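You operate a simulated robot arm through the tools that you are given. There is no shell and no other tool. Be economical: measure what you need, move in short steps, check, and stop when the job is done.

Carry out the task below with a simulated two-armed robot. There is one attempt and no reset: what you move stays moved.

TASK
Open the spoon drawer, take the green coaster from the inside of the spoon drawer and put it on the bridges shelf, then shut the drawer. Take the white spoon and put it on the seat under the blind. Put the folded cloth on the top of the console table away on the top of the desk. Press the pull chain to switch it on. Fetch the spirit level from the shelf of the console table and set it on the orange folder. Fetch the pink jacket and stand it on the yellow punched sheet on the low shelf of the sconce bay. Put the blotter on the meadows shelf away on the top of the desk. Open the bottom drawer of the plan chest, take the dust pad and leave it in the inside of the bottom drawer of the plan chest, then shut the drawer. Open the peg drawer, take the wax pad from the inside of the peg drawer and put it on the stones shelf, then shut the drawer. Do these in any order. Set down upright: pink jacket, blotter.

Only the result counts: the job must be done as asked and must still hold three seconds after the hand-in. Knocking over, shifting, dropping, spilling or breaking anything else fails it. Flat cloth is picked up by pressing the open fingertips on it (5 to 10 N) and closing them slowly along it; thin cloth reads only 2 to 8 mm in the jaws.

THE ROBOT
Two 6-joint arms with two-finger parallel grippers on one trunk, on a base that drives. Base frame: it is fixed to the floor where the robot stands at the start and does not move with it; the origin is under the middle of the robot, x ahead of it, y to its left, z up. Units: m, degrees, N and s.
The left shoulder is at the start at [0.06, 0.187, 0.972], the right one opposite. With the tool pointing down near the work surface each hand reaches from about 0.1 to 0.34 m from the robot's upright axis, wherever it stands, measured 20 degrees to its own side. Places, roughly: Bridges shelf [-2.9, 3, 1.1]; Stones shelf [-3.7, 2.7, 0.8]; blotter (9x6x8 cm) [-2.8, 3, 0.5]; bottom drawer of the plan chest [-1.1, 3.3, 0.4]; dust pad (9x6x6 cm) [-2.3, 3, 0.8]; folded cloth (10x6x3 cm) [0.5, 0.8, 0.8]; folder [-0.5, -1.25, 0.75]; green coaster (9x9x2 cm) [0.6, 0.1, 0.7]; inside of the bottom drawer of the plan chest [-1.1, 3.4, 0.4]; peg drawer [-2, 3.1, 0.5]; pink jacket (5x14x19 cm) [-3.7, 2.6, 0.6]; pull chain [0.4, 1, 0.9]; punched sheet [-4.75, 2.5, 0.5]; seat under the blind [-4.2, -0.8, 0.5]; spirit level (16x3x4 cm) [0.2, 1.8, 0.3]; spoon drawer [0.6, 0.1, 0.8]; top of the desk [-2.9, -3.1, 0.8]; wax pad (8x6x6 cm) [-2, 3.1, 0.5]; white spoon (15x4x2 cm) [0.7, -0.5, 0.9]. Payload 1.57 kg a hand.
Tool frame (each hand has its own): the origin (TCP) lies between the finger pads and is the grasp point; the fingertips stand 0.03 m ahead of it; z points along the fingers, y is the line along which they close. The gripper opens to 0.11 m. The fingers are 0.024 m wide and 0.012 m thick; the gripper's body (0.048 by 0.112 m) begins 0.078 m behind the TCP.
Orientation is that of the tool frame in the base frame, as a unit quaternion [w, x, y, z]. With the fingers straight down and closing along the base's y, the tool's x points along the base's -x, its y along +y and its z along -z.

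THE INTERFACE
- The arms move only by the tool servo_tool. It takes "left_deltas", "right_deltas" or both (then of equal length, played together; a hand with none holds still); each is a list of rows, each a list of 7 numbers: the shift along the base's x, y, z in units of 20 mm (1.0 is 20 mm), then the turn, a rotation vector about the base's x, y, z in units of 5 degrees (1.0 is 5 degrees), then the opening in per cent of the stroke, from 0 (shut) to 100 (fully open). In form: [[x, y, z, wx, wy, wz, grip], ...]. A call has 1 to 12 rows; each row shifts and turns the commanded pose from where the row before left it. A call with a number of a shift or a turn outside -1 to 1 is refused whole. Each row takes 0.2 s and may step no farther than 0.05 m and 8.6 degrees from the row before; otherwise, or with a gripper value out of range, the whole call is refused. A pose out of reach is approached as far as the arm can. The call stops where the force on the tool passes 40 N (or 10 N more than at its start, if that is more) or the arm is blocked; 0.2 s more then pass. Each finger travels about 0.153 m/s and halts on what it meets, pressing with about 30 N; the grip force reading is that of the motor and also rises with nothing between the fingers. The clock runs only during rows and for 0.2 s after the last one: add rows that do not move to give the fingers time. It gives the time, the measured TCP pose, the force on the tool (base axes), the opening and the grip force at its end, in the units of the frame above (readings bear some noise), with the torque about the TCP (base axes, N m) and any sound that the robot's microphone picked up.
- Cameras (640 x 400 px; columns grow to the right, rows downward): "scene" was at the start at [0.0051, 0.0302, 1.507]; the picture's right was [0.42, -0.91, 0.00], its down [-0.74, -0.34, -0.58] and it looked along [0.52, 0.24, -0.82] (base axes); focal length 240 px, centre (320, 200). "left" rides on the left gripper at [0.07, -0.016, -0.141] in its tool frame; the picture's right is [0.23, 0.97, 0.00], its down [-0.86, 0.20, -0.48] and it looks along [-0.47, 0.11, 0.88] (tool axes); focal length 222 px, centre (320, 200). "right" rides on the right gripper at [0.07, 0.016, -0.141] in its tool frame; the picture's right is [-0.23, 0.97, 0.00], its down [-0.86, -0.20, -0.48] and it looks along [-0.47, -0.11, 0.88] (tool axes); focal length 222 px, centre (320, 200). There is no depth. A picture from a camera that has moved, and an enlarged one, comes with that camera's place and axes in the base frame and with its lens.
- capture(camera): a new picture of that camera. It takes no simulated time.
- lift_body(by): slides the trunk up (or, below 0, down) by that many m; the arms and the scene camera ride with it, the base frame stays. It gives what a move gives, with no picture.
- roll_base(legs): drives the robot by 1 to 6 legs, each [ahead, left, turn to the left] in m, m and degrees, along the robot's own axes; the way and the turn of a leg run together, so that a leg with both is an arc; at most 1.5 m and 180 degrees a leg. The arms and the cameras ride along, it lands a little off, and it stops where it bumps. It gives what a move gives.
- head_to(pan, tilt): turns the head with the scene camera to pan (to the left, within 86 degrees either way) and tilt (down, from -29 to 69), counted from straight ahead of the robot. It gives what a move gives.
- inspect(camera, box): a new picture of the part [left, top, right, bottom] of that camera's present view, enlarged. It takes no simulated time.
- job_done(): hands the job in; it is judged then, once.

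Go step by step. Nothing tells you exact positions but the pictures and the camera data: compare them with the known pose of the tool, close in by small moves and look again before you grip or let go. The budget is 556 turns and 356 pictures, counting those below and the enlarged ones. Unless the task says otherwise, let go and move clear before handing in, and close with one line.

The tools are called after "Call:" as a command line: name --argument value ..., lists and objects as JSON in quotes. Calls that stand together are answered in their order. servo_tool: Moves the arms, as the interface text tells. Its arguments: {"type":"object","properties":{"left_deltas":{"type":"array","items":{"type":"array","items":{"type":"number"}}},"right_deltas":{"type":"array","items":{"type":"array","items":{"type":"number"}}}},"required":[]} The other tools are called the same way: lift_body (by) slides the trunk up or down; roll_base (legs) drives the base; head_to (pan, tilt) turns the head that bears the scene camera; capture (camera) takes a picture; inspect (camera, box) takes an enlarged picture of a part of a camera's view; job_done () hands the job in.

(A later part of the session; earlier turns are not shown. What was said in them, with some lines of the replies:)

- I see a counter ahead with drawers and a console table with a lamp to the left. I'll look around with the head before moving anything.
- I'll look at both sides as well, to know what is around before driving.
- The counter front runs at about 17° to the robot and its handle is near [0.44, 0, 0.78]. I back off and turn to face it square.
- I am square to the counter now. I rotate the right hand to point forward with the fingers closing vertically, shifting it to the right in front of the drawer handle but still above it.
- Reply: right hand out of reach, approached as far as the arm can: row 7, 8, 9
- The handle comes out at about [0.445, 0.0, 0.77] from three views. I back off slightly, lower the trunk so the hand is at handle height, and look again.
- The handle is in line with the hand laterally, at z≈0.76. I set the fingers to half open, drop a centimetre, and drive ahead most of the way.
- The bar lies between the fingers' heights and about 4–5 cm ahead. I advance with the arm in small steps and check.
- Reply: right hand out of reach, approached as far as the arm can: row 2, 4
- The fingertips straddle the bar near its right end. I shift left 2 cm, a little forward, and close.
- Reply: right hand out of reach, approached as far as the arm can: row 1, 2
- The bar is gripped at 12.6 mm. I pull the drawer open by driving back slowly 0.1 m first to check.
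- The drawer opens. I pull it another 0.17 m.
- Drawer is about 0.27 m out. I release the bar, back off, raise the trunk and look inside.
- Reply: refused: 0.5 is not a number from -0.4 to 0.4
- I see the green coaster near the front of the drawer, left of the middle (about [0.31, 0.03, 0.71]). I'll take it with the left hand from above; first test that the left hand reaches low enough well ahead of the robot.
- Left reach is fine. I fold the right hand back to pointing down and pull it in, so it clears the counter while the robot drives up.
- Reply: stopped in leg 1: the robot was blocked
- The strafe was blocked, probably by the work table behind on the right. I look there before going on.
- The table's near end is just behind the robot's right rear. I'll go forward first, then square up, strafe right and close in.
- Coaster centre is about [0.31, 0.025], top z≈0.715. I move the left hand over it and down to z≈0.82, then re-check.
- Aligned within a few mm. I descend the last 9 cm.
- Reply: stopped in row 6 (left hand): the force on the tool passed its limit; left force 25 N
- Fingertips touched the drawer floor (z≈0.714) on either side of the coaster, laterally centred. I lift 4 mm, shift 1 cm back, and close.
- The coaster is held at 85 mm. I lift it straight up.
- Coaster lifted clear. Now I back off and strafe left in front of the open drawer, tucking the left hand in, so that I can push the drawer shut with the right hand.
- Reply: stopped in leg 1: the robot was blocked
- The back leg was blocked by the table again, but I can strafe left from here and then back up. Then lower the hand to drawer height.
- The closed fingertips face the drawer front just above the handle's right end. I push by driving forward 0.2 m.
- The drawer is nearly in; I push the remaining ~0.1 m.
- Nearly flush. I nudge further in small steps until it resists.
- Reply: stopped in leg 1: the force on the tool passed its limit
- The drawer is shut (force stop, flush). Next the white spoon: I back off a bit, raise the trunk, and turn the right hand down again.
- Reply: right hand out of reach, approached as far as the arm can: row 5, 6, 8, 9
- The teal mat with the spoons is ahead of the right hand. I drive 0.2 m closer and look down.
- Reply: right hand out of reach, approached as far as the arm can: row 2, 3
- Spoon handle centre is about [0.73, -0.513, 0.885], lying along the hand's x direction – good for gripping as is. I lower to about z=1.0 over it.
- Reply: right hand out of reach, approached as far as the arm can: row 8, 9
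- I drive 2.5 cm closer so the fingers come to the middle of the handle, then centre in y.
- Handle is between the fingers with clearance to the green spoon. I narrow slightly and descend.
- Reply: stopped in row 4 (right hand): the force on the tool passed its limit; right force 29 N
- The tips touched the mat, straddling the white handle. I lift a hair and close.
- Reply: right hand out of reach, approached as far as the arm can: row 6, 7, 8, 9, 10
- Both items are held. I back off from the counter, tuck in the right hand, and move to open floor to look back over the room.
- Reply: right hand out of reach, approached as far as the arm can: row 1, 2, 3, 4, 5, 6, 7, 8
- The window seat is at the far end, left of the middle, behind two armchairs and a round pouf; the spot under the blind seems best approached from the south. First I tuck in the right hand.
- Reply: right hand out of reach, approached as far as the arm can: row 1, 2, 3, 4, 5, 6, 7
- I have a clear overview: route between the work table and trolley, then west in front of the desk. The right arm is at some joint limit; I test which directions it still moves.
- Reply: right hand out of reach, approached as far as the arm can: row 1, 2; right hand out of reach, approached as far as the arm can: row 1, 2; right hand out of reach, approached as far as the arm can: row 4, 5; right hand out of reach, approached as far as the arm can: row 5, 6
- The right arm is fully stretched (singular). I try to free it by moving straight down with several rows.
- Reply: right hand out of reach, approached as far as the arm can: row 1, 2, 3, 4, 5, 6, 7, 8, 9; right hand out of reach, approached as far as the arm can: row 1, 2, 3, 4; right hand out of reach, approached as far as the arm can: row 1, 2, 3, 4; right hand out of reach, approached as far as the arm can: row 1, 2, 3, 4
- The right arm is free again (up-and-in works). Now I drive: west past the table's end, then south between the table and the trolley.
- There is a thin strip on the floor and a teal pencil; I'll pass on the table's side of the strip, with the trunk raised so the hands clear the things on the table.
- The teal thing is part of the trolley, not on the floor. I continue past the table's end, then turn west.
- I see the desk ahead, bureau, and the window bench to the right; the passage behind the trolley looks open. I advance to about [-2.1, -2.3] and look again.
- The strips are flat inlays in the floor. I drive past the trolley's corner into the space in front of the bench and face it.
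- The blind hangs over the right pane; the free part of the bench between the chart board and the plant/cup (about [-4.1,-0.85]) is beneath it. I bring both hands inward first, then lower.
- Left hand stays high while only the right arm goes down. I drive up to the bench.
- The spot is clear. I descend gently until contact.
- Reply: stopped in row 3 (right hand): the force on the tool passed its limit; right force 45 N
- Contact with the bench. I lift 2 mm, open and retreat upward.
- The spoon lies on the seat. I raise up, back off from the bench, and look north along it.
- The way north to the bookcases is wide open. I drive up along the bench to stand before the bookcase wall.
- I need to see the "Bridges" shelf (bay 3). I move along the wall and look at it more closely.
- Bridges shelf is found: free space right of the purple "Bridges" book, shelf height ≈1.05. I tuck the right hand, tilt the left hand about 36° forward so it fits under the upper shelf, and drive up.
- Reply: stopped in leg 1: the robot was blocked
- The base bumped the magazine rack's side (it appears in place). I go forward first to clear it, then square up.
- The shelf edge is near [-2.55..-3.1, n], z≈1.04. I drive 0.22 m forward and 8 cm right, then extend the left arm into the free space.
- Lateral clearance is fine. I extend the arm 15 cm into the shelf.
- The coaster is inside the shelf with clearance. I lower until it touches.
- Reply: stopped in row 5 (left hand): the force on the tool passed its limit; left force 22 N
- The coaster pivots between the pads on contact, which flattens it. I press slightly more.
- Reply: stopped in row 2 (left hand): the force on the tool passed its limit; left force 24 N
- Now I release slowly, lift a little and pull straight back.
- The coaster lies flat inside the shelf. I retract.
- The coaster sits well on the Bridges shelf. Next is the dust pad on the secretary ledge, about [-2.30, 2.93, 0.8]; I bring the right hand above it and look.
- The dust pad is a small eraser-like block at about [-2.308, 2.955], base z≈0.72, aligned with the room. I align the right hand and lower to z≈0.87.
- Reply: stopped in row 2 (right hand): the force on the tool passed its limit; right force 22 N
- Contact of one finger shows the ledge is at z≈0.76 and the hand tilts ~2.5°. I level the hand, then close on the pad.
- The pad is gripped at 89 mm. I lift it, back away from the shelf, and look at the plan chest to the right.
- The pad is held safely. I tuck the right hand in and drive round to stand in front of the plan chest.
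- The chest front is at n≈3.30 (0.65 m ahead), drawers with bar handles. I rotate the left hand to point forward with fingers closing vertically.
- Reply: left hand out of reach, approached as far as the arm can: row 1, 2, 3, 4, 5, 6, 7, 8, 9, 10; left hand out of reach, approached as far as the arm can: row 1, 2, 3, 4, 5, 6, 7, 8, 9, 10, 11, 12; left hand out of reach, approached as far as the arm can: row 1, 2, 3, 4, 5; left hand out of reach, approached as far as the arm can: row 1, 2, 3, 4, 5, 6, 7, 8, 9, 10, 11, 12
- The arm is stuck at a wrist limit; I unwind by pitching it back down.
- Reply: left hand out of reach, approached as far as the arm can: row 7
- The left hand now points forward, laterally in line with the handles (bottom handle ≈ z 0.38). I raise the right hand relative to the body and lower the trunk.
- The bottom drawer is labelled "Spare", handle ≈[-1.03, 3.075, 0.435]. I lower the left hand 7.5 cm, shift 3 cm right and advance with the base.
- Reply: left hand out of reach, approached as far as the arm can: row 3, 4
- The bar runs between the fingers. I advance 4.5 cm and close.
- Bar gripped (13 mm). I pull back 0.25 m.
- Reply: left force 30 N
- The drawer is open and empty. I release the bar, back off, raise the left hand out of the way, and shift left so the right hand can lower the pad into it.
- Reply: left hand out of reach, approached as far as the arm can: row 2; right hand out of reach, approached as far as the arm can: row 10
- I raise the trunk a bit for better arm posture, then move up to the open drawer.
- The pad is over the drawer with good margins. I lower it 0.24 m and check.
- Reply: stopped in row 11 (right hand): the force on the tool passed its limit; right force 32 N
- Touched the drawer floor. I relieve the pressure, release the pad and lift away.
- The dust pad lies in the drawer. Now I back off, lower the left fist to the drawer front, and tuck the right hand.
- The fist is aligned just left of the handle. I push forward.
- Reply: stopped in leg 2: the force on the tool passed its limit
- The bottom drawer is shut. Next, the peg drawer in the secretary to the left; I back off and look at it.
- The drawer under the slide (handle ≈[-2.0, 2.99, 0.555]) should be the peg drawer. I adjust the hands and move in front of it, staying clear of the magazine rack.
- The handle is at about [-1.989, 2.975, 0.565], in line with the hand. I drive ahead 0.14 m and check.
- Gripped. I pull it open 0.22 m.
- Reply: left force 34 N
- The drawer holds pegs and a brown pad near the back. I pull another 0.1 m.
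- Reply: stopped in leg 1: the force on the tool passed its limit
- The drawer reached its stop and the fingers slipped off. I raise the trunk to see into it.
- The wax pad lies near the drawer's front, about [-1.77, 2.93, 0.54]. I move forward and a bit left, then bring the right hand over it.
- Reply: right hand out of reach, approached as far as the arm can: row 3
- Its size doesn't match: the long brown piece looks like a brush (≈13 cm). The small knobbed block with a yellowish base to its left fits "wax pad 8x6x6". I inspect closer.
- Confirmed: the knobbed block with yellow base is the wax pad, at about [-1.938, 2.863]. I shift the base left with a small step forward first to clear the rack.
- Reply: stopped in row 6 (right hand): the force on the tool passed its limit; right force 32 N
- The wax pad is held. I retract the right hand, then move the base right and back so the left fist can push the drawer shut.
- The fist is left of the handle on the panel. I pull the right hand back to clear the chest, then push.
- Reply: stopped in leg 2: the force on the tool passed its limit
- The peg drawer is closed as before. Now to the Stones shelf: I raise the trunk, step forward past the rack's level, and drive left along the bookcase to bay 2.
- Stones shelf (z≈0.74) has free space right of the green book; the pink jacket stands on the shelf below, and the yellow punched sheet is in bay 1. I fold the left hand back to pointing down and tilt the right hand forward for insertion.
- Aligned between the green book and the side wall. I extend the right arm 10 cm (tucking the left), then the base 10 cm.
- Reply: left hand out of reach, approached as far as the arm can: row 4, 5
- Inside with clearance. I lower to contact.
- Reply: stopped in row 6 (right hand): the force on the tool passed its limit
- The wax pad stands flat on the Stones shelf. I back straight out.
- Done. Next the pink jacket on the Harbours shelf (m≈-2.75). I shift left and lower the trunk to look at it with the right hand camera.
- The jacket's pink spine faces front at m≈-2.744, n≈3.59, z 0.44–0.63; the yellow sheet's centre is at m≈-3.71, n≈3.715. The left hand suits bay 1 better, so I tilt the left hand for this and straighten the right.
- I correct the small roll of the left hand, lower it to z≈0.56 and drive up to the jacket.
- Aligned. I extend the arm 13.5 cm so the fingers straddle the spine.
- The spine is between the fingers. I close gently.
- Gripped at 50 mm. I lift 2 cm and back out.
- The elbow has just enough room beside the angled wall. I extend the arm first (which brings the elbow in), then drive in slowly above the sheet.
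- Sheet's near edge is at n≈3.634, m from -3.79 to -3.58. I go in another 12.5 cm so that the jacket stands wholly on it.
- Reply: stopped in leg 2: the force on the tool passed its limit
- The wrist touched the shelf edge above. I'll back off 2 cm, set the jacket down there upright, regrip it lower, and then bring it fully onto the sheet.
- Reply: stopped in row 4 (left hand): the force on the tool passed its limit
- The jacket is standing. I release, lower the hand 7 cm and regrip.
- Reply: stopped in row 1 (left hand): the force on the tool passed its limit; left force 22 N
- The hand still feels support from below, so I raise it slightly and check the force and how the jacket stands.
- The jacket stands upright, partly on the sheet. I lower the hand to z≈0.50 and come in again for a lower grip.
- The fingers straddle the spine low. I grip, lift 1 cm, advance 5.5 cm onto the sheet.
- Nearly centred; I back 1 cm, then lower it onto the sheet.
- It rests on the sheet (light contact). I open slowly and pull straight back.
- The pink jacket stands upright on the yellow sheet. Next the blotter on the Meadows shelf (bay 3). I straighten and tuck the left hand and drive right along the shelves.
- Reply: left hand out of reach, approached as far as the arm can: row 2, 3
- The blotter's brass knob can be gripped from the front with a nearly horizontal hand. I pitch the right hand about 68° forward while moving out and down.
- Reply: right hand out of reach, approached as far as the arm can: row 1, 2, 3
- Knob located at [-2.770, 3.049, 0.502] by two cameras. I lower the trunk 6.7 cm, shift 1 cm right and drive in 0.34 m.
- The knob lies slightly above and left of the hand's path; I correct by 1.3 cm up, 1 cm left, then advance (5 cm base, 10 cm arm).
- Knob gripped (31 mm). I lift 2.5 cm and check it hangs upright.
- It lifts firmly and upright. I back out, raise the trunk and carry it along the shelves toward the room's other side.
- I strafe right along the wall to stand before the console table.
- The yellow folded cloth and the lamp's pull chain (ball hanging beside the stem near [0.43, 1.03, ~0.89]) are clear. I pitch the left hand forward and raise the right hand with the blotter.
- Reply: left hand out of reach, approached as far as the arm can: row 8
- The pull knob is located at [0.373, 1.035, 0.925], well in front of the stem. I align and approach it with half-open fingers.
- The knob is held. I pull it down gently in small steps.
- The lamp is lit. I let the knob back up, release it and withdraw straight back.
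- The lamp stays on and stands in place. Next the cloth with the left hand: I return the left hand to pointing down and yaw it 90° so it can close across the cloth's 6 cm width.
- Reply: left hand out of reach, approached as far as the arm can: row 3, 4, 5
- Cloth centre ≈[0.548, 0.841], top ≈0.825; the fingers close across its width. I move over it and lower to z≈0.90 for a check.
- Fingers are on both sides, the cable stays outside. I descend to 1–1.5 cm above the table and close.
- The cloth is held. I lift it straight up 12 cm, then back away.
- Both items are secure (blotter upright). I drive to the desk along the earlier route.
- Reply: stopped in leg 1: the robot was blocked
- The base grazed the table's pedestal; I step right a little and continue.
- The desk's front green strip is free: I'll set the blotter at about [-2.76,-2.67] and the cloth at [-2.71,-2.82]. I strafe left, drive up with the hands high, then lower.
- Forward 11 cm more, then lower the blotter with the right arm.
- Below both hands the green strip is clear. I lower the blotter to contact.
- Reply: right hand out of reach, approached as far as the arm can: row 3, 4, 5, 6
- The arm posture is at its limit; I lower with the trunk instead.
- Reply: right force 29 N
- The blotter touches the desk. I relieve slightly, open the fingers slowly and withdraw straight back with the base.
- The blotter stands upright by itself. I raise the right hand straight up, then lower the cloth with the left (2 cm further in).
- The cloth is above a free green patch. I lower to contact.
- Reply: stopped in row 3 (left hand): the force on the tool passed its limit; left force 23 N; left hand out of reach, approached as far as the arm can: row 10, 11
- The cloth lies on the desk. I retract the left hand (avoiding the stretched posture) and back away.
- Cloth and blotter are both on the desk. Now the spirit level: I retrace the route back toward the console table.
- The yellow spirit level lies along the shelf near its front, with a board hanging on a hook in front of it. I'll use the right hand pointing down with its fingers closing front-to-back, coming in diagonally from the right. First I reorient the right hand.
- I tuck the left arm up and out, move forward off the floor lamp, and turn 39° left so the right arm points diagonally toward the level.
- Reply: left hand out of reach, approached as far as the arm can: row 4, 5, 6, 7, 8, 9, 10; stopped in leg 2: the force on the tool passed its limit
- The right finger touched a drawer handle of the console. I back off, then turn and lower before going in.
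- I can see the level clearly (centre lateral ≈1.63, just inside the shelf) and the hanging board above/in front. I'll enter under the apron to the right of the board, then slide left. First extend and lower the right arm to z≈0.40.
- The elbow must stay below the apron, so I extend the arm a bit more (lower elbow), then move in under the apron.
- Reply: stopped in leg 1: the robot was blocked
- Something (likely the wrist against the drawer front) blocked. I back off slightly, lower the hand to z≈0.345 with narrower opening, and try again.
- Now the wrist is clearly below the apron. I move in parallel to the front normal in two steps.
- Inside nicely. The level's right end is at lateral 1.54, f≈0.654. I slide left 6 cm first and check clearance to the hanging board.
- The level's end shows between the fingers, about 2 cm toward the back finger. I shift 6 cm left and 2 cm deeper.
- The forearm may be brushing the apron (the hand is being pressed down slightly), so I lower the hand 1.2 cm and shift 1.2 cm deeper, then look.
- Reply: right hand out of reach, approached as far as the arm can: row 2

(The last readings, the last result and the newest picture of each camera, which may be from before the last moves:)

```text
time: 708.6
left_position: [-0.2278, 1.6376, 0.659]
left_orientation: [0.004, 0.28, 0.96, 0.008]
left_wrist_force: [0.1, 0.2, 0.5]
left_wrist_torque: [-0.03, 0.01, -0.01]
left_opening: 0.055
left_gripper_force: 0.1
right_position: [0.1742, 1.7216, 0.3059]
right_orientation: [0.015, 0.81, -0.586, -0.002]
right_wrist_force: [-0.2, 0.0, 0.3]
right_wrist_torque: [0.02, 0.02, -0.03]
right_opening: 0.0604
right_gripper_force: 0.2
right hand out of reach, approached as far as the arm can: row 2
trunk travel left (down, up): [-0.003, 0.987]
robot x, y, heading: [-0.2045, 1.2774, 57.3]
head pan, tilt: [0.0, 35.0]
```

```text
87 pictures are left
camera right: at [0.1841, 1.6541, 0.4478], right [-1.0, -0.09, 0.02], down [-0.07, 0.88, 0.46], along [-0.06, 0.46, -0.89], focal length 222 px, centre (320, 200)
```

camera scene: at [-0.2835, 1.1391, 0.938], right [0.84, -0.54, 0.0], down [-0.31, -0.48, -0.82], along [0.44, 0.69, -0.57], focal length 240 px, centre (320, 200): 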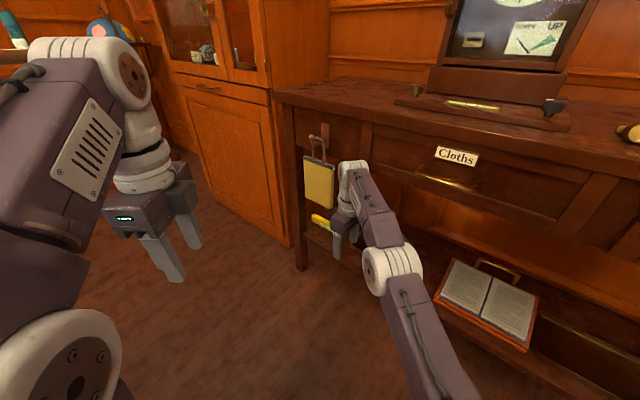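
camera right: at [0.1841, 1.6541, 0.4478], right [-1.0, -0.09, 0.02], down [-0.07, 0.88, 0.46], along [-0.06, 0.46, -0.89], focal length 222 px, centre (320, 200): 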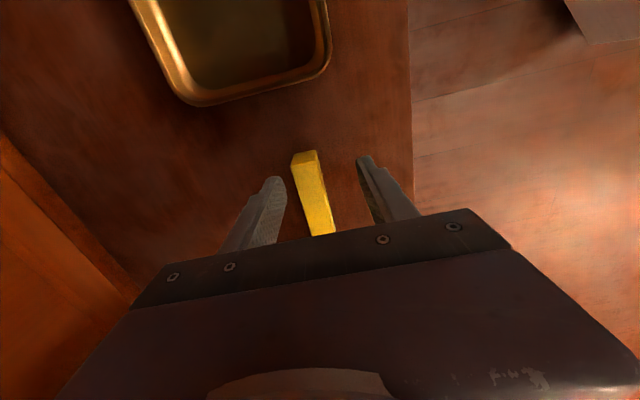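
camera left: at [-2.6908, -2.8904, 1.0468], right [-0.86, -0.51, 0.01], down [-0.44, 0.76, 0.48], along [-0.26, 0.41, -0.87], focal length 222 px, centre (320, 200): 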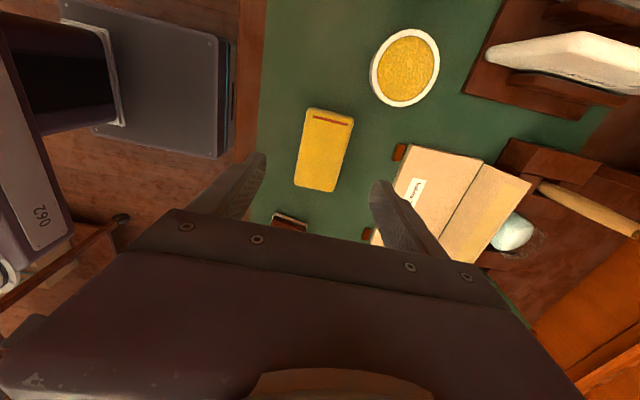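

The fingers are beside the level near its right-centre. I close slowly.

Call:
servo_tool --right_deltas '[[0, 0, 0, 0, 0, 0, 45], [0, 0, 0, 0, 0, 0, 36], [0, 0, 0, 0, 0, 0, 28], [0, 0, 0, 0, 0, 0, 18], [0, 0, 0, 0, 0, 0, 10], [0, 0, 0, 0, 0, 0, 10]]'

Call:
capture --camera "right"

```text
time: 710.0
left_position: [-0.2276, 1.6362, 0.6593]
left_orientation: [0.005, 0.281, 0.96, 0.008]
left_wrist_force: [-0.5, 0.3, 0.5]
left_wrist_torque: [0.0, 0.01, -0.02]
left_opening: 0.0549
left_gripper_force: 0.0
right_position: [0.1753, 1.721, 0.3057]
right_orientation: [0.014, 0.809, -0.587, -0.003]
right_wrist_force: [-0.2, -1.2, 0.4]
right_wrist_torque: [-0.06, 0.03, 0.01]
right_opening: 0.021
right_gripper_force: 29.9
trunk travel left (down, up): [-0.003, 0.987]
robot x, y, heading: [-0.2037, 1.2785, 57.3]
head pan, tilt: [0.0, 35.0]
```

```text
86 pictures are left
camera right: at [0.1841, 1.654, 0.448], right [-1.0, -0.09, 0.02], down [-0.07, 0.88, 0.46], along [-0.06, 0.46, -0.89], focal length 222 px, centre (320, 200)
```

right: 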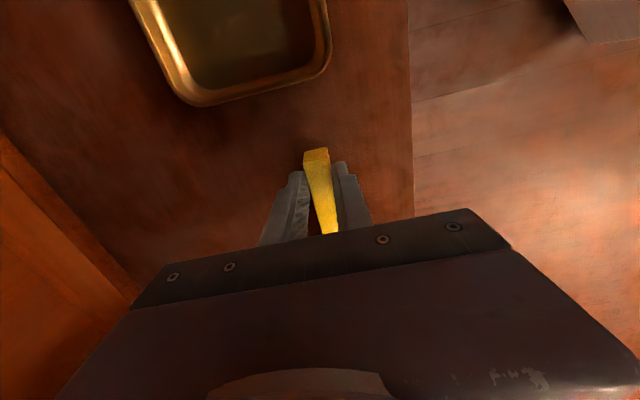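

Gripped (21 mm). I lift 2 cm while drawing it 4–5 cm toward the shelf's front.

Call:
servo_tool --right_deltas '[[0, 0, 0.35, 0, 0, 0, 8], [-0.5, -0.16, 0.35, 0, 0, 0, 8], [-0.6, -0.19, 0.3, 0, 0, 0, 8], [-0.6, -0.19, 0.1, 0, 0, 0, 8], [-0.5, -0.15, 0, 0, 0, 0, 8]]'

Call:
capture --camera "right"

Call:
inspect --camera "scene" --box '[250, 100, 470, 300]'

```text
time: 711.2
left_position: [-0.2234, 1.638, 0.6573]
left_orientation: [0.001, 0.282, 0.959, 0.005]
left_wrist_force: [-0.4, 0.9, -0.2]
left_wrist_torque: [0.01, 0.01, 0.0]
left_opening: 0.055
left_gripper_force: 0.1
right_position: [0.1327, 1.7038, 0.3184]
right_orientation: [0.022, 0.808, -0.589, -0.003]
right_wrist_force: [4.0, 0.4, 0.5]
right_wrist_torque: [0.06, -0.23, -0.42]
right_opening: 0.0213
right_gripper_force: 30.4
trunk travel left (down, up): [-0.003, 0.987]
robot x, y, heading: [-0.2024, 1.2767, 57.2]
head pan, tilt: [0.0, 35.0]
```

```text
85 pictures are left
camera right: at [0.1441, 1.6388, 0.4619], right [-1.0, -0.08, 0.03], down [-0.06, 0.89, 0.45], along [-0.07, 0.45, -0.89], focal length 222 px, centre (320, 200)
```

right: 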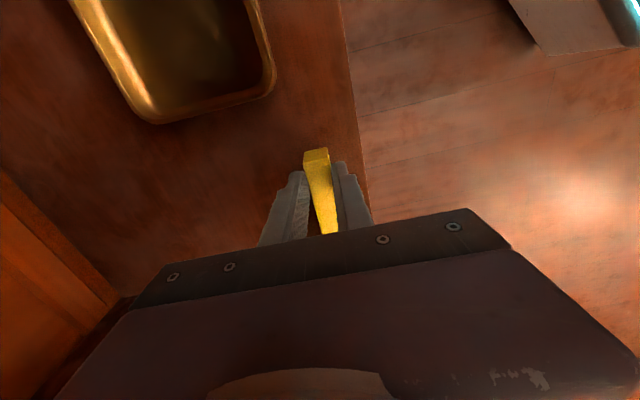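

```text
2.00 times, centred on (360, 200) of scene
camera zoom: at [-0.1831, 1.3022, 0.9357], right [0.84, -0.54, 0.0], down [-0.32, -0.48, -0.82], along [0.44, 0.69, -0.58], focal length 480 px, centre (240, 200)
```

zoom: 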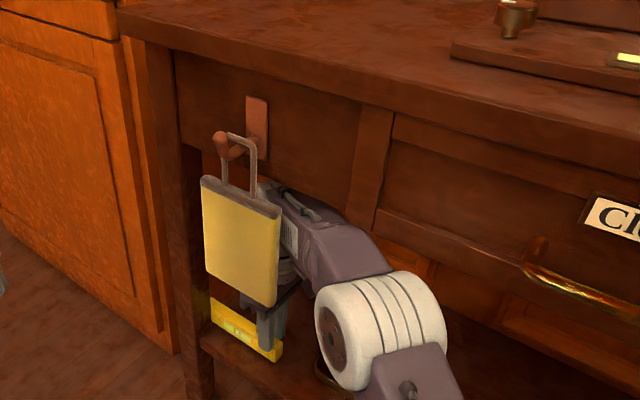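

The level's far end is close to the table leg. I slide right 3 cm first, then right and slightly outward past the tray's front.

Call:
roll_base --legs '[[-0.019, -0.023, 0]]'

Call:
roll_base --legs '[[-0.05, -0.035, 0]]'

Call:
capture --camera "right"

Call:
inspect --camera "scene" --box '[250, 100, 470, 300]'

```text
time: 712.0
left_position: [-0.2206, 1.6113, 0.6578]
left_orientation: [0.006, 0.28, 0.96, 0.006]
left_wrist_force: [-0.4, -0.4, -0.7]
left_wrist_torque: [-0.03, -0.01, 0.03]
left_opening: 0.0551
left_gripper_force: 0.1
right_position: [0.1371, 1.6806, 0.3252]
right_orientation: [0.019, 0.811, -0.585, 0.0]
right_wrist_force: [-0.2, 0.4, -0.6]
right_wrist_torque: [-0.03, -0.04, 0.0]
right_opening: 0.0214
right_gripper_force: 30.0
trunk travel left (down, up): [-0.003, 0.987]
robot x, y, heading: [-0.1942, 1.2481, 57.6]
head pan, tilt: [0.0, 35.0]
```

```text
time: 713.0
left_position: [-0.2171, 1.5486, 0.6588]
left_orientation: [0.004, 0.28, 0.96, 0.008]
left_wrist_force: [-0.4, 0.4, -0.6]
left_wrist_torque: [-0.03, 0.01, 0.0]
left_opening: 0.055
left_gripper_force: 0.0
right_position: [0.1395, 1.6195, 0.3256]
right_orientation: [0.016, 0.811, -0.585, -0.002]
right_wrist_force: [0.0, -0.4, -0.6]
right_wrist_torque: [-0.03, -0.05, 0.0]
right_opening: 0.0211
right_gripper_force: 30.0
trunk travel left (down, up): [-0.003, 0.987]
robot x, y, heading: [-0.1902, 1.191, 57.4]
head pan, tilt: [0.0, 35.0]
```

```text
83 pictures are left
camera right: at [0.1499, 1.5517, 0.4688], right [-1.0, -0.09, 0.03], down [-0.07, 0.89, 0.46], along [-0.06, 0.46, -0.89], focal length 222 px, centre (320, 200)
```

right: 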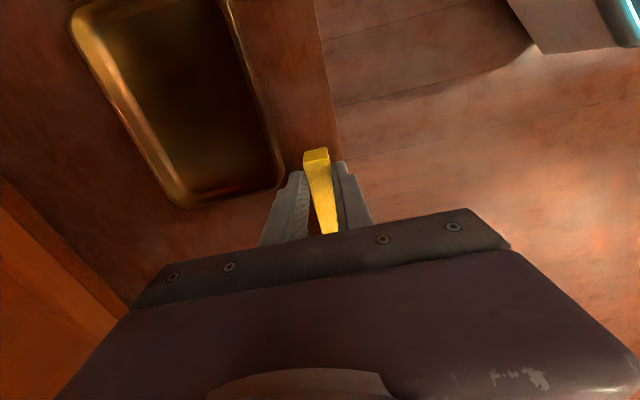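

```text
2.00 times, centred on (360, 200) of scene
camera zoom: at [-0.1776, 1.2122, 0.9378], right [0.84, -0.54, 0.0], down [-0.31, -0.48, -0.82], along [0.44, 0.69, -0.57], focal length 480 px, centre (240, 200)
```

zoom: 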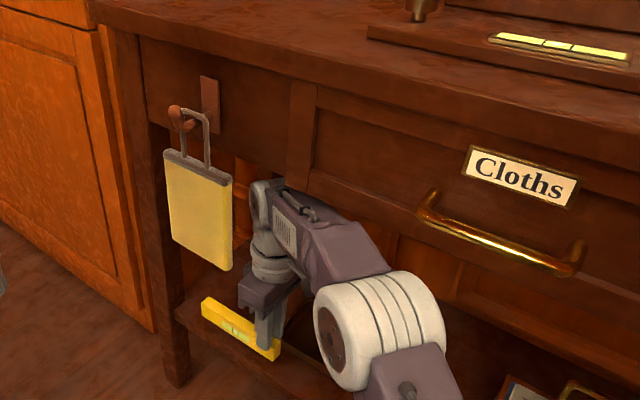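

Free of contact. I continue right a little and then straight out from under the table.

Call:
roll_base --legs '[[-0.046, -0.04, 0], [-0.1, 0.083, 0], [-0.09, 0.075, 0]]'

Call:
capture --camera "scene"

Call:
capture --camera "right"

```text
time: 715.6
left_position: [-0.4419, 1.412, 0.6595]
left_orientation: [0.004, 0.28, 0.96, 0.008]
left_wrist_force: [-0.3, 0.9, 0.8]
left_wrist_torque: [-0.01, 0.0, 0.02]
left_opening: 0.0553
left_gripper_force: 0.1
right_position: [-0.0864, 1.4828, 0.3258]
right_orientation: [0.017, 0.811, -0.585, -0.003]
right_wrist_force: [-0.2, -0.7, -0.8]
right_wrist_torque: [-0.04, -0.01, 0.02]
right_opening: 0.0209
right_gripper_force: 30.1
trunk travel left (down, up): [-0.003, 0.987]
robot x, y, heading: [-0.4187, 1.0501, 57.4]
head pan, tilt: [0.0, 35.0]
```

```text
81 pictures are left
camera scene: at [-0.4033, 1.0759, 0.9378], right [0.84, -0.54, 0.0], down [-0.31, -0.48, -0.82], along [0.44, 0.69, -0.57], focal length 240 px, centre (320, 200)
```

scene: 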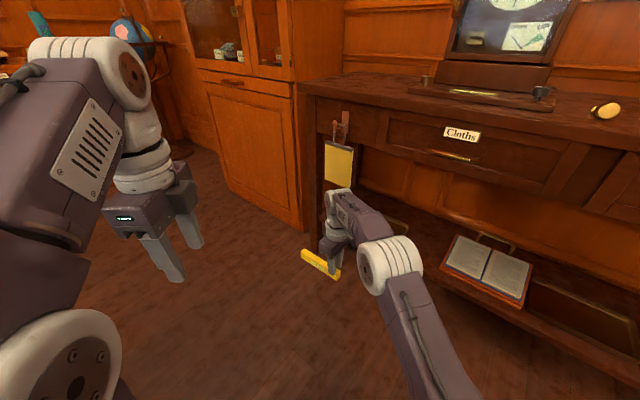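

```text
80 pictures are left
camera right: at [-0.0758, 1.4153, 0.4688], right [-1.0, -0.09, 0.03], down [-0.07, 0.89, 0.46], along [-0.06, 0.46, -0.89], focal length 222 px, centre (320, 200)
```

right: 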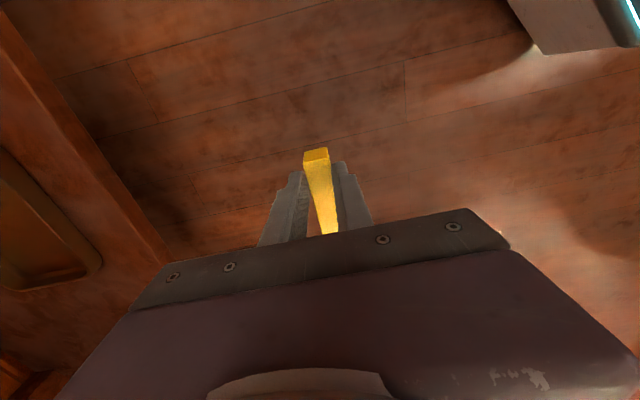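

The level is out and held level. I raise everything, turn back, and drive around to the west side of the work table.

Call:
lift_body --by 0.4

Call:
servo_tool --right_deltas '[[-0.2, -0.3, 1, 0, 0, 0, 8], [-0.2, -0.3, 1, 0, 0, 0, 8], [-0.2, -0.3, 1, 0, 0, 0, 8], [-0.2, -0.3, 1, 0, 0, 0, 8], [-0.2, -0.3, 1, 0, 0, 0, 8], [-0.2, -0.3, 1, 0, 0, 0, 8], [-0.2, -0.3, 1, 0, 0, 0, 8], [-0.2, -0.3, 1, 0, 0, 0, 8]]'

Call:
lift_body --by 0.3

Call:
roll_base --legs '[[0, 0, -40], [-0.14, -0.847, 0], [-0.978, -0.112, 0]]'

Call:
capture --camera "right"

```text
time: 719.5
left_position: [-0.4427, 1.4128, 1.0599]
left_orientation: [0.004, 0.28, 0.96, 0.008]
left_wrist_force: [-0.4, 0.2, -0.4]
left_wrist_torque: [0.01, 0.0, 0.0]
left_opening: 0.0548
left_gripper_force: 0.0
right_position: [-0.0866, 1.4819, 0.7266]
right_orientation: [0.016, 0.811, -0.585, -0.002]
right_wrist_force: [0.3, 1.2, 0.3]
right_wrist_torque: [-0.03, -0.02, -0.03]
right_opening: 0.0212
right_gripper_force: 29.5
trunk travel left (down, up): [-0.403, 0.587]
robot x, y, heading: [-0.4163, 1.0512, 57.5]
head pan, tilt: [0.0, 35.0]
```

```text
time: 721.3
left_position: [-0.4422, 1.4126, 1.0597]
left_orientation: [0.004, 0.279, 0.96, 0.008]
left_wrist_force: [0.2, -0.1, 0.0]
left_wrist_torque: [-0.01, -0.04, -0.02]
left_opening: 0.0548
left_gripper_force: 0.1
right_position: [-0.1178, 1.4339, 0.8856]
right_orientation: [0.017, 0.811, -0.585, -0.002]
right_wrist_force: [0.6, -0.6, -0.8]
right_wrist_torque: [-0.04, -0.03, -0.01]
right_opening: 0.021
right_gripper_force: 30.3
trunk travel left (down, up): [-0.403, 0.587]
robot x, y, heading: [-0.4184, 1.0522, 57.7]
head pan, tilt: [0.0, 35.0]
```

```text
time: 724.3
left_position: [-0.4423, 1.4132, 1.3602]
left_orientation: [0.004, 0.28, 0.96, 0.008]
left_wrist_force: [0.3, 0.9, 0.1]
left_wrist_torque: [0.0, 0.02, 0.03]
left_opening: 0.0551
left_gripper_force: 0.0
right_position: [-0.1179, 1.4337, 1.1855]
right_orientation: [0.016, 0.811, -0.585, -0.003]
right_wrist_force: [0.8, -0.1, -0.9]
right_wrist_torque: [-0.07, -0.02, 0.04]
right_opening: 0.0208
right_gripper_force: 30.2
trunk travel left (down, up): [-0.703, 0.287]
robot x, y, heading: [-0.4151, 1.055, 57.8]
head pan, tilt: [0.0, 35.0]
```

```text
time: 735.4
left_position: [-0.9764, 0.0945, 1.3589]
left_orientation: [0.007, 0.594, 0.805, 0.005]
left_wrist_force: [0.2, 1.3, 0.7]
left_wrist_torque: [0.01, 0.0, 0.01]
left_opening: 0.0546
left_gripper_force: 0.0
right_position: [-0.7141, -0.099, 1.1862]
right_orientation: [-0.016, -0.559, 0.829, 0.008]
right_wrist_force: [-0.5, -0.1, -0.8]
right_wrist_torque: [-0.02, 0.04, -0.02]
right_opening: 0.0209
right_gripper_force: 29.9
trunk travel left (down, up): [-0.703, 0.287]
robot x, y, heading: [-1.191, -0.1945, 17.1]
head pan, tilt: [0.0, 35.0]
```

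```text
79 pictures are left
camera right: at [-0.7505, -0.1556, 1.3279], right [-0.82, 0.58, 0.03], down [0.52, 0.72, 0.46], along [0.25, 0.39, -0.89], focal length 222 px, centre (320, 200)
```

right: 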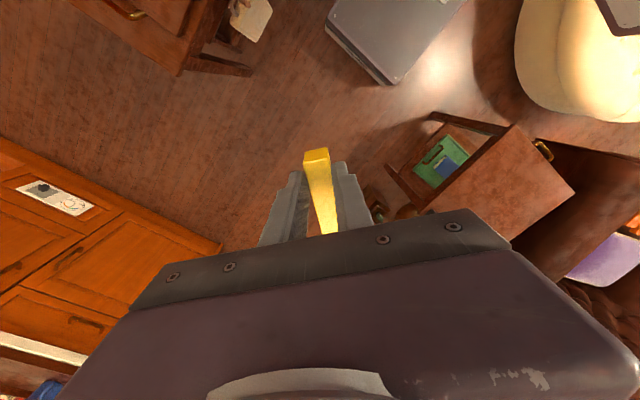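

Call:
roll_base --legs '[[-0.167, -0.582, 0], [-0.084, -0.4765, 0]]'

Call:
head_to --pan -5 --tilt 55

Call:
capture --camera "scene"

Call:
capture --camera "right"

```text
time: 741.3
left_position: [-0.904, -0.9941, 1.3579]
left_orientation: [0.005, 0.594, 0.805, 0.006]
left_wrist_force: [-0.6, -0.1, -0.1]
left_wrist_torque: [0.02, -0.02, -0.05]
left_opening: 0.0552
left_gripper_force: 0.0
right_position: [-0.6449, -1.189, 1.1853]
right_orientation: [-0.014, -0.56, 0.828, 0.007]
right_wrist_force: [0.1, 1.0, -0.5]
right_wrist_torque: [-0.03, -0.03, 0.01]
right_opening: 0.021
right_gripper_force: 30.1
trunk travel left (down, up): [-0.703, 0.287]
robot x, y, heading: [-1.1227, -1.2865, 16.8]
head pan, tilt: [0.0, 35.0]
```

```text
time: 742.1
left_position: [-0.9048, -0.9958, 1.3589]
left_orientation: [0.006, 0.594, 0.804, 0.007]
left_wrist_force: [0.1, -0.8, 0.4]
left_wrist_torque: [-0.07, -0.01, 0.01]
left_opening: 0.0552
left_gripper_force: 0.0
right_position: [-0.6437, -1.1883, 1.1855]
right_orientation: [-0.015, -0.56, 0.829, 0.007]
right_wrist_force: [0.0, -0.2, -1.2]
right_wrist_torque: [-0.06, 0.05, 0.0]
right_opening: 0.0213
right_gripper_force: 30.6
trunk travel left (down, up): [-0.703, 0.287]
robot x, y, heading: [-1.1186, -1.2879, 17.3]
head pan, tilt: [-5.0, 55.0]
```

```text
78 pictures are left
camera scene: at [-1.1063, -1.2887, 1.6096], right [0.21, -0.98, 0.0], down [-0.8, -0.17, -0.57], along [0.56, 0.12, -0.82], focal length 240 px, centre (320, 200)
```

scene: 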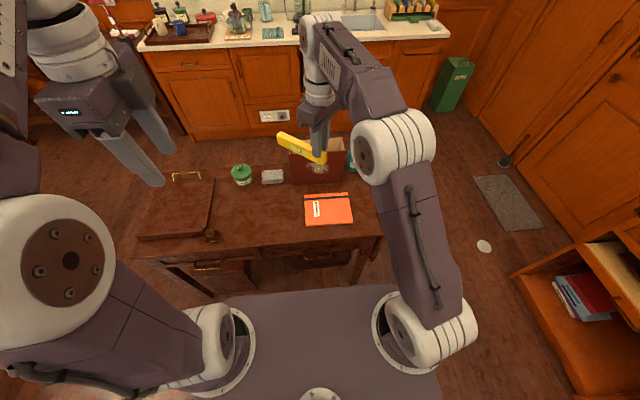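

```text
77 pictures are left
camera right: at [-0.6795, -1.2464, 1.3281], right [-0.82, 0.57, 0.03], down [0.52, 0.72, 0.46], along [0.25, 0.39, -0.89], focal length 222 px, centre (320, 200)
```

right: 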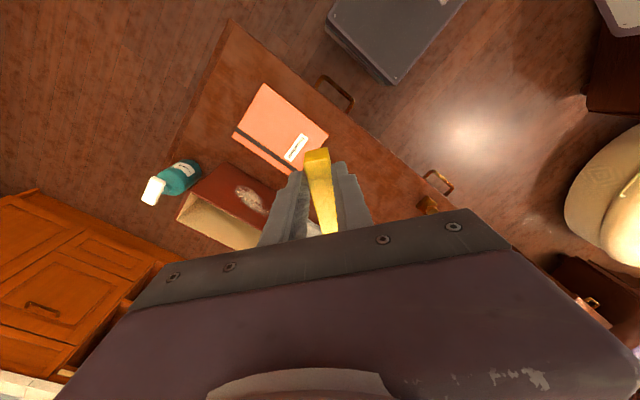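

Folder centre ≈[-0.557, -1.208]. I shift so the level's middle will be above it, then lower with the trunk.

Call:
roll_base --legs '[[0.077, -0.08, 0]]'

Call:
lift_body --by -0.27

Call:
capture --camera "right"

Call:
inspect --camera "scene" --box '[230, 100, 430, 260]'

```text
time: 743.3
left_position: [-0.809, -1.0479, 1.3595]
left_orientation: [0.006, 0.594, 0.805, 0.006]
left_wrist_force: [-1.1, -0.1, 0.0]
left_wrist_torque: [-0.03, 0.02, 0.02]
left_opening: 0.0552
left_gripper_force: 0.0
right_position: [-0.5482, -1.2411, 1.1865]
right_orientation: [-0.015, -0.56, 0.828, 0.008]
right_wrist_force: [-0.2, 0.6, -1.3]
right_wrist_torque: [-0.03, 0.04, -0.01]
right_opening: 0.0213
right_gripper_force: 29.2
trunk travel left (down, up): [-0.703, 0.287]
robot x, y, heading: [-1.0225, -1.3385, 17.2]
head pan, tilt: [-5.0, 55.0]
```

```text
time: 746.1
left_position: [-0.8084, -1.0495, 1.0894]
left_orientation: [0.006, 0.594, 0.805, 0.008]
left_wrist_force: [0.2, 0.2, -0.4]
left_wrist_torque: [0.0, 0.03, 0.0]
left_opening: 0.055
left_gripper_force: 0.0
right_position: [-0.5462, -1.2413, 0.915]
right_orientation: [-0.015, -0.559, 0.829, 0.007]
right_wrist_force: [-0.2, -0.1, -1.2]
right_wrist_torque: [-0.08, 0.04, 0.01]
right_opening: 0.0209
right_gripper_force: 29.6
trunk travel left (down, up): [-0.433, 0.557]
robot x, y, heading: [-1.0206, -1.3429, 17.2]
head pan, tilt: [-5.0, 55.0]
```

```text
76 pictures are left
camera right: at [-0.5829, -1.2995, 1.0582], right [-0.82, 0.57, 0.03], down [0.52, 0.72, 0.46], along [0.24, 0.39, -0.89], focal length 222 px, centre (320, 200)
```

right: 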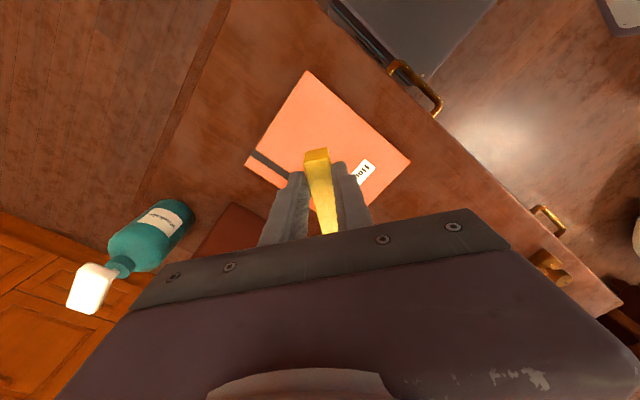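

```text
2.50 times, centred on (330, 180) of scene
camera zoom: at [-1.0096, -1.3421, 1.3396], right [0.21, -0.98, 0.0], down [-0.8, -0.17, -0.57], along [0.56, 0.12, -0.82], focal length 599 px, centre (295, 250)
```

zoom: 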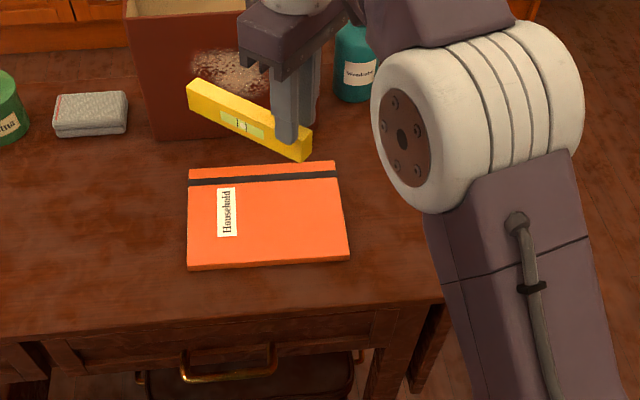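

Call:
capture --camera "left"

Call:
inspect --camera "scene" --box '[280, 100, 360, 170]'

```text
74 pictures are left
camera left: at [-0.8473, -0.9872, 1.2304], right [0.86, 0.5, 0.02], down [0.43, -0.76, 0.48], along [0.26, -0.41, -0.87], focal length 222 px, centre (320, 200)
```

left: 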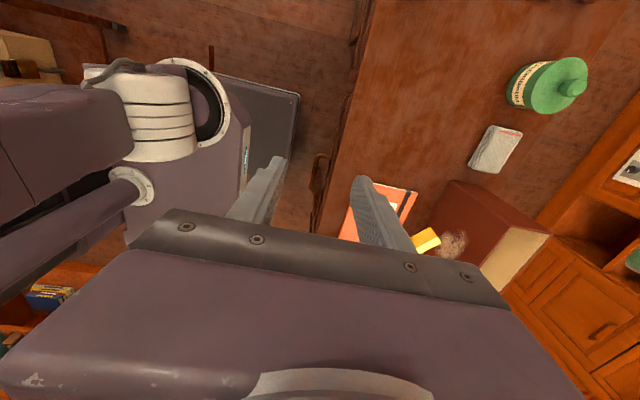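

```text
5.71 times, centred on (320, 135) of scene
camera zoom: at [-1.0096, -1.3421, 1.3396], right [0.21, -0.98, 0.0], down [-0.8, -0.17, -0.57], along [0.56, 0.12, -0.82], focal length 1370 px, centre (320, 571)
```

zoom: 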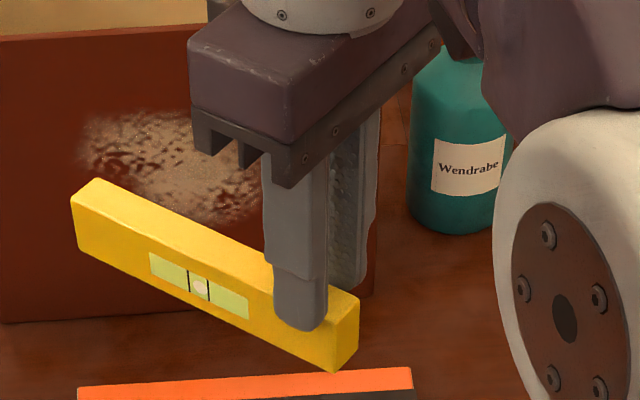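

The level is horizontal but yawed 40° with the hand (from turning the robot). I rotate the hand back by 40° so the level lies along the folder, and re-centre.

Call:
servo_tool --right_deltas '[[0, -0.1, 0, 0, 0, 1, 8], [0, -0.1, 0, 0, 0, 1, 8], [0, -0.1, 0, 0, 0, 1, 8], [-0.05, -0.15, 0, 0, 0, 1, 8], [-0.05, -0.15, 0, 0, 0, 1, 8], [-0.05, -0.15, 0, 0, 0, 1, 8], [-0.05, -0.1, 0, 0, 0, 1, 8], [-0.05, -0.1, 0, 0, 0, 1, 8]]'

Call:
inspect --camera "scene" --box '[250, 100, 410, 230]'

Call:
capture --camera "right"

```text
time: 747.9
left_position: [-0.8077, -1.049, 1.0895]
left_orientation: [0.006, 0.594, 0.805, 0.007]
left_wrist_force: [0.2, -0.1, 0.6]
left_wrist_torque: [0.02, -0.01, -0.03]
left_opening: 0.0552
left_gripper_force: 0.1
right_position: [-0.5514, -1.2611, 0.916]
right_orientation: [0.016, 0.81, -0.587, -0.002]
right_wrist_force: [-0.3, -0.3, -0.6]
right_wrist_torque: [-0.04, -0.01, 0.0]
right_opening: 0.0211
right_gripper_force: 30.3
trunk travel left (down, up): [-0.433, 0.557]
robot x, y, heading: [-1.0218, -1.3389, 17.2]
head pan, tilt: [-5.0, 55.0]
```

```text
3.08 times, centred on (330, 165) of scene
camera zoom: at [-1.0097, -1.3421, 1.3396], right [0.21, -0.98, 0.0], down [-0.8, -0.17, -0.57], along [0.56, 0.12, -0.82], focal length 738 px, centre (289, 308)
```

zoom: 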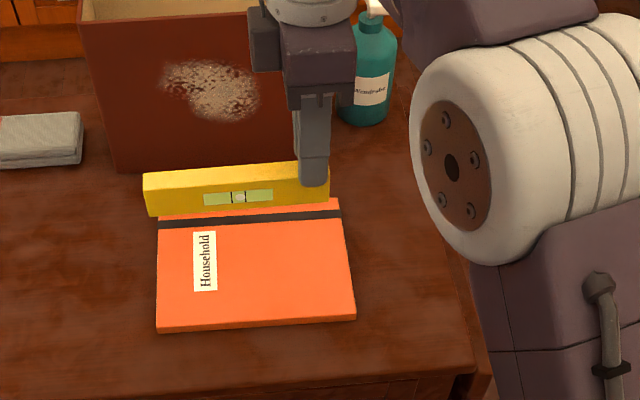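

```text
71 pictures are left
camera right: at [-0.5418, -1.3284, 1.0581], right [-1.0, -0.09, 0.03], down [-0.07, 0.89, 0.46], along [-0.06, 0.46, -0.89], focal length 222 px, centre (320, 200)
```

right: 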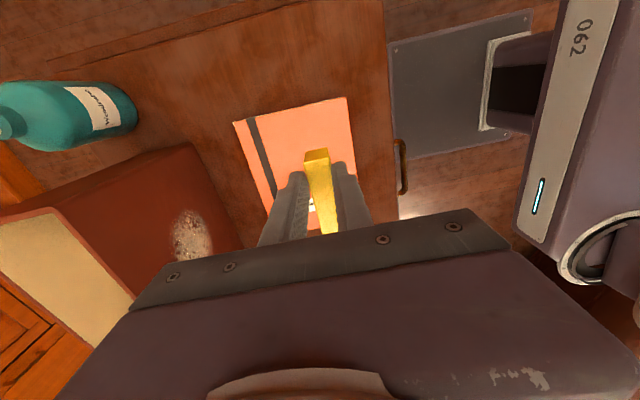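

Aligned with the folder. I shift 1 cm right and lower in steps.

Call:
servo_tool --right_deltas '[[0.15, -0.48, 0, 0, 0, 0, 8], [0, 0, -0.8, 0, 0, 0, 8], [0, 0, -0.8, 0, 0, 0, 8], [0, 0, -0.8, 0, 0, 0, 8], [0, 0, -0.8, 0, 0, 0, 8], [0, 0, -0.5, 0, 0, 0, 8]]'

Call:
inspect --camera "scene" --box '[250, 100, 410, 230]'

```text
time: 749.3
left_position: [-0.8072, -1.0486, 1.0893]
left_orientation: [0.006, 0.594, 0.805, 0.007]
left_wrist_force: [0.0, 0.8, 0.0]
left_wrist_torque: [0.03, -0.01, -0.02]
left_opening: 0.055
left_gripper_force: 0.1
right_position: [-0.5488, -1.2711, 0.8408]
right_orientation: [0.016, 0.809, -0.588, -0.002]
right_wrist_force: [0.8, -0.6, -1.4]
right_wrist_torque: [-0.07, 0.0, 0.01]
right_opening: 0.0211
right_gripper_force: 29.3
trunk travel left (down, up): [-0.433, 0.557]
robot x, y, heading: [-1.0216, -1.3395, 17.4]
head pan, tilt: [-5.0, 55.0]
```

```text
3.08 times, centred on (330, 165) of scene
camera zoom: at [-1.0095, -1.342, 1.3396], right [0.21, -0.98, 0.0], down [-0.8, -0.17, -0.57], along [0.56, 0.12, -0.82], focal length 738 px, centre (289, 308)
```

zoom: 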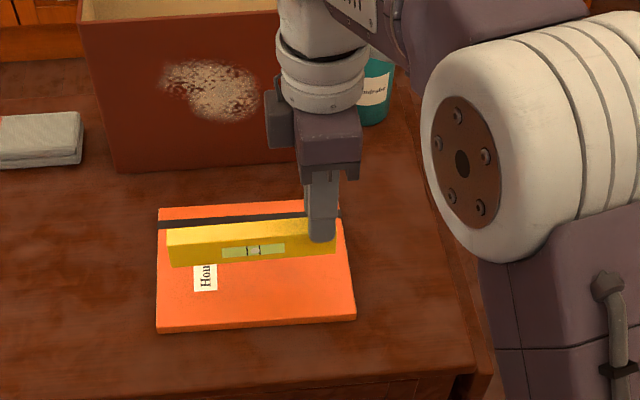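

Call:
servo_tool --right_deltas '[[0, 0, -0.4, 0, 0, 0, 8], [0, 0, -0.4, 0, 0, 0, 8], [0, 0, -0.3, 0, 0, 0, 8], [0, 0, -0.3, 0, 0, 0, 8], [0, 0, -0.25, 0, 0, 0, 8], [0, 0, -0.25, 0, 0, 0, 8], [0, 0, -0.25, 0, 0, 0, 8]]'

Call:
inspect --camera "scene" --box '[250, 100, 410, 230]'

```text
time: 750.9
left_position: [-0.8083, -1.0497, 1.0884]
left_orientation: [0.006, 0.593, 0.805, 0.007]
left_wrist_force: [0.0, -0.5, 0.4]
left_wrist_torque: [0.0, -0.02, 0.02]
left_opening: 0.0552
left_gripper_force: 0.0
right_position: [-0.5492, -1.27, 0.7988]
right_orientation: [0.017, 0.809, -0.587, -0.003]
right_wrist_force: [0.6, 0.9, -0.3]
right_wrist_torque: [-0.04, -0.01, 0.0]
right_opening: 0.0211
right_gripper_force: 30.3
trunk travel left (down, up): [-0.433, 0.557]
robot x, y, heading: [-1.0231, -1.3426, 17.1]
head pan, tilt: [-5.0, 55.0]
```

```text
3.08 times, centred on (330, 165) of scene
camera zoom: at [-1.0095, -1.342, 1.3396], right [0.21, -0.98, 0.0], down [-0.8, -0.17, -0.57], along [0.56, 0.12, -0.82], focal length 738 px, centre (289, 308)
```

zoom: 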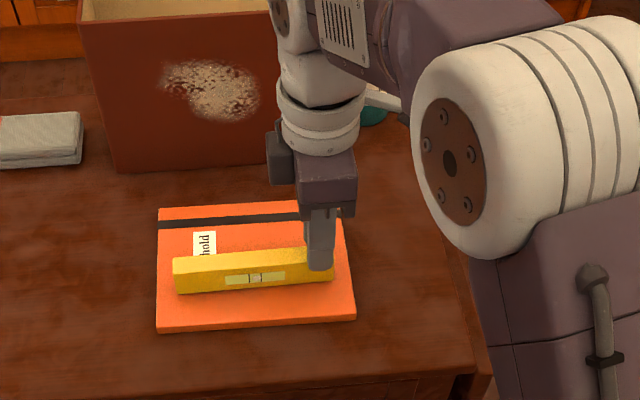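

Nearly down and centred; I continue in tiny steps to contact.

Call:
servo_tool --right_deltas '[[0, 0, -0.2, 0, 0, 0, 8], [0, 0, -0.2, 0, 0, 0, 8], [0, 0, -0.2, 0, 0, 0, 8], [0, 0, -0.2, 0, 0, 0, 8], [0, 0, -0.2, 0, 0, 0, 8], [0, 0, -0.2, 0, 0, 0, 8]]'

Call:
inspect --camera "scene" --box '[250, 100, 410, 230]'

```text
time: 752.3
left_position: [-0.8105, -1.0502, 1.0899]
left_orientation: [0.007, 0.593, 0.805, 0.007]
left_wrist_force: [0.8, 0.2, -0.1]
left_wrist_torque: [0.02, 0.0, 0.03]
left_opening: 0.0553
left_gripper_force: 0.0
right_position: [-0.55, -1.27, 0.7759]
right_orientation: [0.015, 0.809, -0.587, -0.001]
right_wrist_force: [4.0, 0.4, 25.6]
right_wrist_torque: [0.13, -0.37, -0.12]
right_opening: 0.0214
right_gripper_force: 29.9
trunk travel left (down, up): [-0.433, 0.557]
robot x, y, heading: [-1.0191, -1.3353, 17.2]
head pan, tilt: [-5.0, 55.0]
```

```text
3.08 times, centred on (330, 165) of scene
camera zoom: at [-1.0122, -1.3423, 1.3396], right [0.21, -0.98, 0.0], down [-0.8, -0.17, -0.58], along [0.56, 0.12, -0.82], focal length 738 px, centre (289, 308)
```

zoom: 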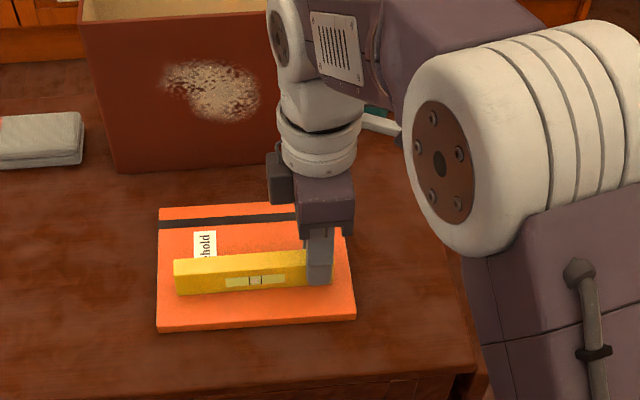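

The level rests on the folder. I relieve the pressure, open, and lift away.

Call:
servo_tool --right_deltas '[[0, 0, 0.35, 0, 0, 0, 8], [0, 0, 0, 0, 0, 0, 20], [0, 0, 0, 0, 0, 0, 28], [0, 0, 0, 0, 0, 0, 40], [0, 0, 0, 0, 0, 0, 55], [0, 0, 0, 0, 0, 0, 55], [0, 0, 0.8, 0, 0, 0, 55], [0, 0, 1, 0, 0, 0, 55], [0, 0, 1, 0, 0, 0, 55], [0, 0, 1, 0, 0, 0, 55], [0, 0, 1, 0, 0, 0, 55], [0, 0, 1, 0, 0, 0, 55]]'

Call:
inspect --camera "scene" --box '[230, 90, 430, 240]'

Call:
capture --camera "right"

```text
time: 754.9
left_position: [-0.8086, -1.05, 1.0901]
left_orientation: [0.006, 0.593, 0.805, 0.006]
left_wrist_force: [-1.0, 0.3, 0.6]
left_wrist_torque: [-0.01, -0.01, -0.03]
left_opening: 0.055
left_gripper_force: 0.1
right_position: [-0.5479, -1.2706, 0.8978]
right_orientation: [0.016, 0.81, -0.587, -0.003]
right_wrist_force: [0.3, -0.4, -0.1]
right_wrist_torque: [0.0, -0.03, -0.01]
right_opening: 0.0602
right_gripper_force: 0.1
trunk travel left (down, up): [-0.433, 0.557]
robot x, y, heading: [-1.0198, -1.3365, 17.2]
head pan, tilt: [-5.0, 55.0]
```

```text
2.67 times, centred on (330, 165) of scene
camera zoom: at [-1.0098, -1.3421, 1.3395], right [0.21, -0.98, 0.0], down [-0.8, -0.17, -0.57], along [0.56, 0.12, -0.82], focal length 639 px, centre (293, 293)
```

zoom: 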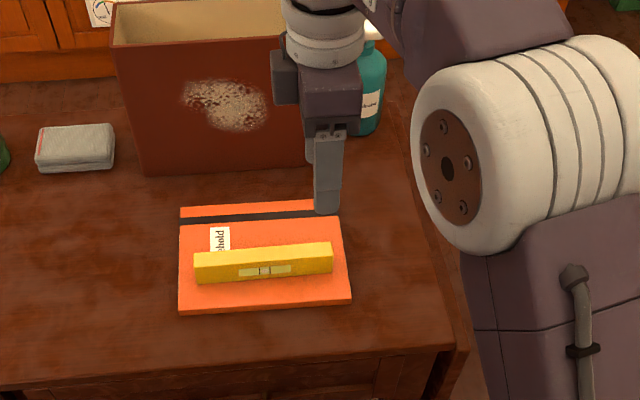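

```text
66 pictures are left
camera right: at [-0.5388, -1.3381, 1.0409], right [-1.0, -0.09, 0.03], down [-0.07, 0.89, 0.46], along [-0.06, 0.46, -0.89], focal length 222 px, centre (320, 200)
```

right: 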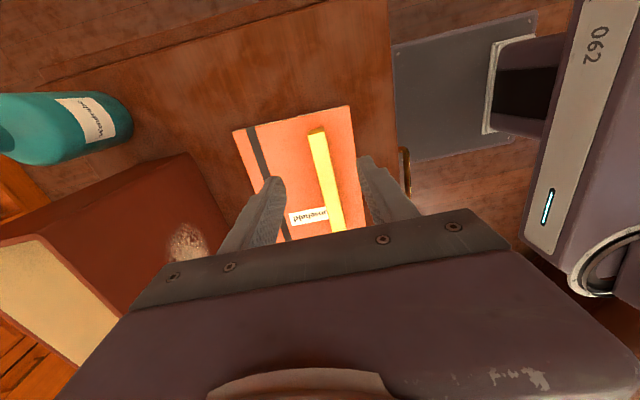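

The level lies wholly on the folder. I raise and back away from the table, then hand in.

Call:
lift_body --by 0.2

Call:
roll_base --legs '[[-0.12, 0, 0]]'

Call:
capture --camera "scene"

```text
time: 757.0
left_position: [-0.8076, -1.0492, 1.2893]
left_orientation: [0.005, 0.593, 0.805, 0.007]
left_wrist_force: [0.2, 0.2, -0.8]
left_wrist_torque: [0.0, 0.03, 0.03]
left_opening: 0.055
left_gripper_force: 0.1
right_position: [-0.5489, -1.2702, 1.0988]
right_orientation: [0.016, 0.809, -0.587, -0.001]
right_wrist_force: [-0.8, -0.3, -0.4]
right_wrist_torque: [-0.04, 0.0, -0.01]
right_opening: 0.0608
right_gripper_force: 0.1
trunk travel left (down, up): [-0.633, 0.357]
robot x, y, heading: [-1.019, -1.34, 17.2]
head pan, tilt: [-5.0, 55.0]
```

```text
time: 758.3
left_position: [-0.9209, -1.0849, 1.2883]
left_orientation: [0.005, 0.594, 0.804, 0.007]
left_wrist_force: [0.2, 0.1, -0.2]
left_wrist_torque: [0.01, 0.01, 0.03]
left_opening: 0.0551
left_gripper_force: 0.2
right_position: [-0.6623, -1.3068, 1.0976]
right_orientation: [0.017, 0.809, -0.588, -0.003]
right_wrist_force: [-0.5, -0.4, 0.4]
right_wrist_torque: [0.0, 0.04, 0.0]
right_opening: 0.0603
right_gripper_force: 0.0
trunk travel left (down, up): [-0.633, 0.357]
robot x, y, heading: [-1.1372, -1.3716, 17.1]
head pan, tilt: [-5.0, 55.0]
```

```text
65 pictures are left
camera scene: at [-1.1232, -1.377, 1.5395], right [0.21, -0.98, 0.0], down [-0.8, -0.17, -0.57], along [0.56, 0.12, -0.82], focal length 240 px, centre (320, 200)
```

scene: 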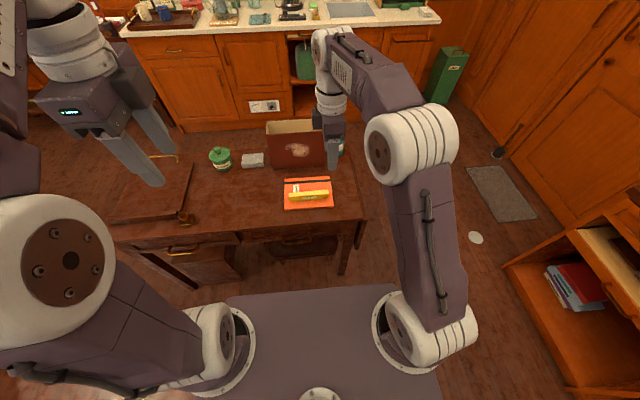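

All parts of the job are in place, both hands are empty and clear, and the spoon drawer also looks shut from here. I hand in.

Call:
job_done

```text
The job is handed in.
```

I completed every item in the task and handed the job in; both hands were empty and clear of everything at the end. On the way the base bumped the work table and the magazine rack, and a finger touched a console drawer handle. I saw nothing move.
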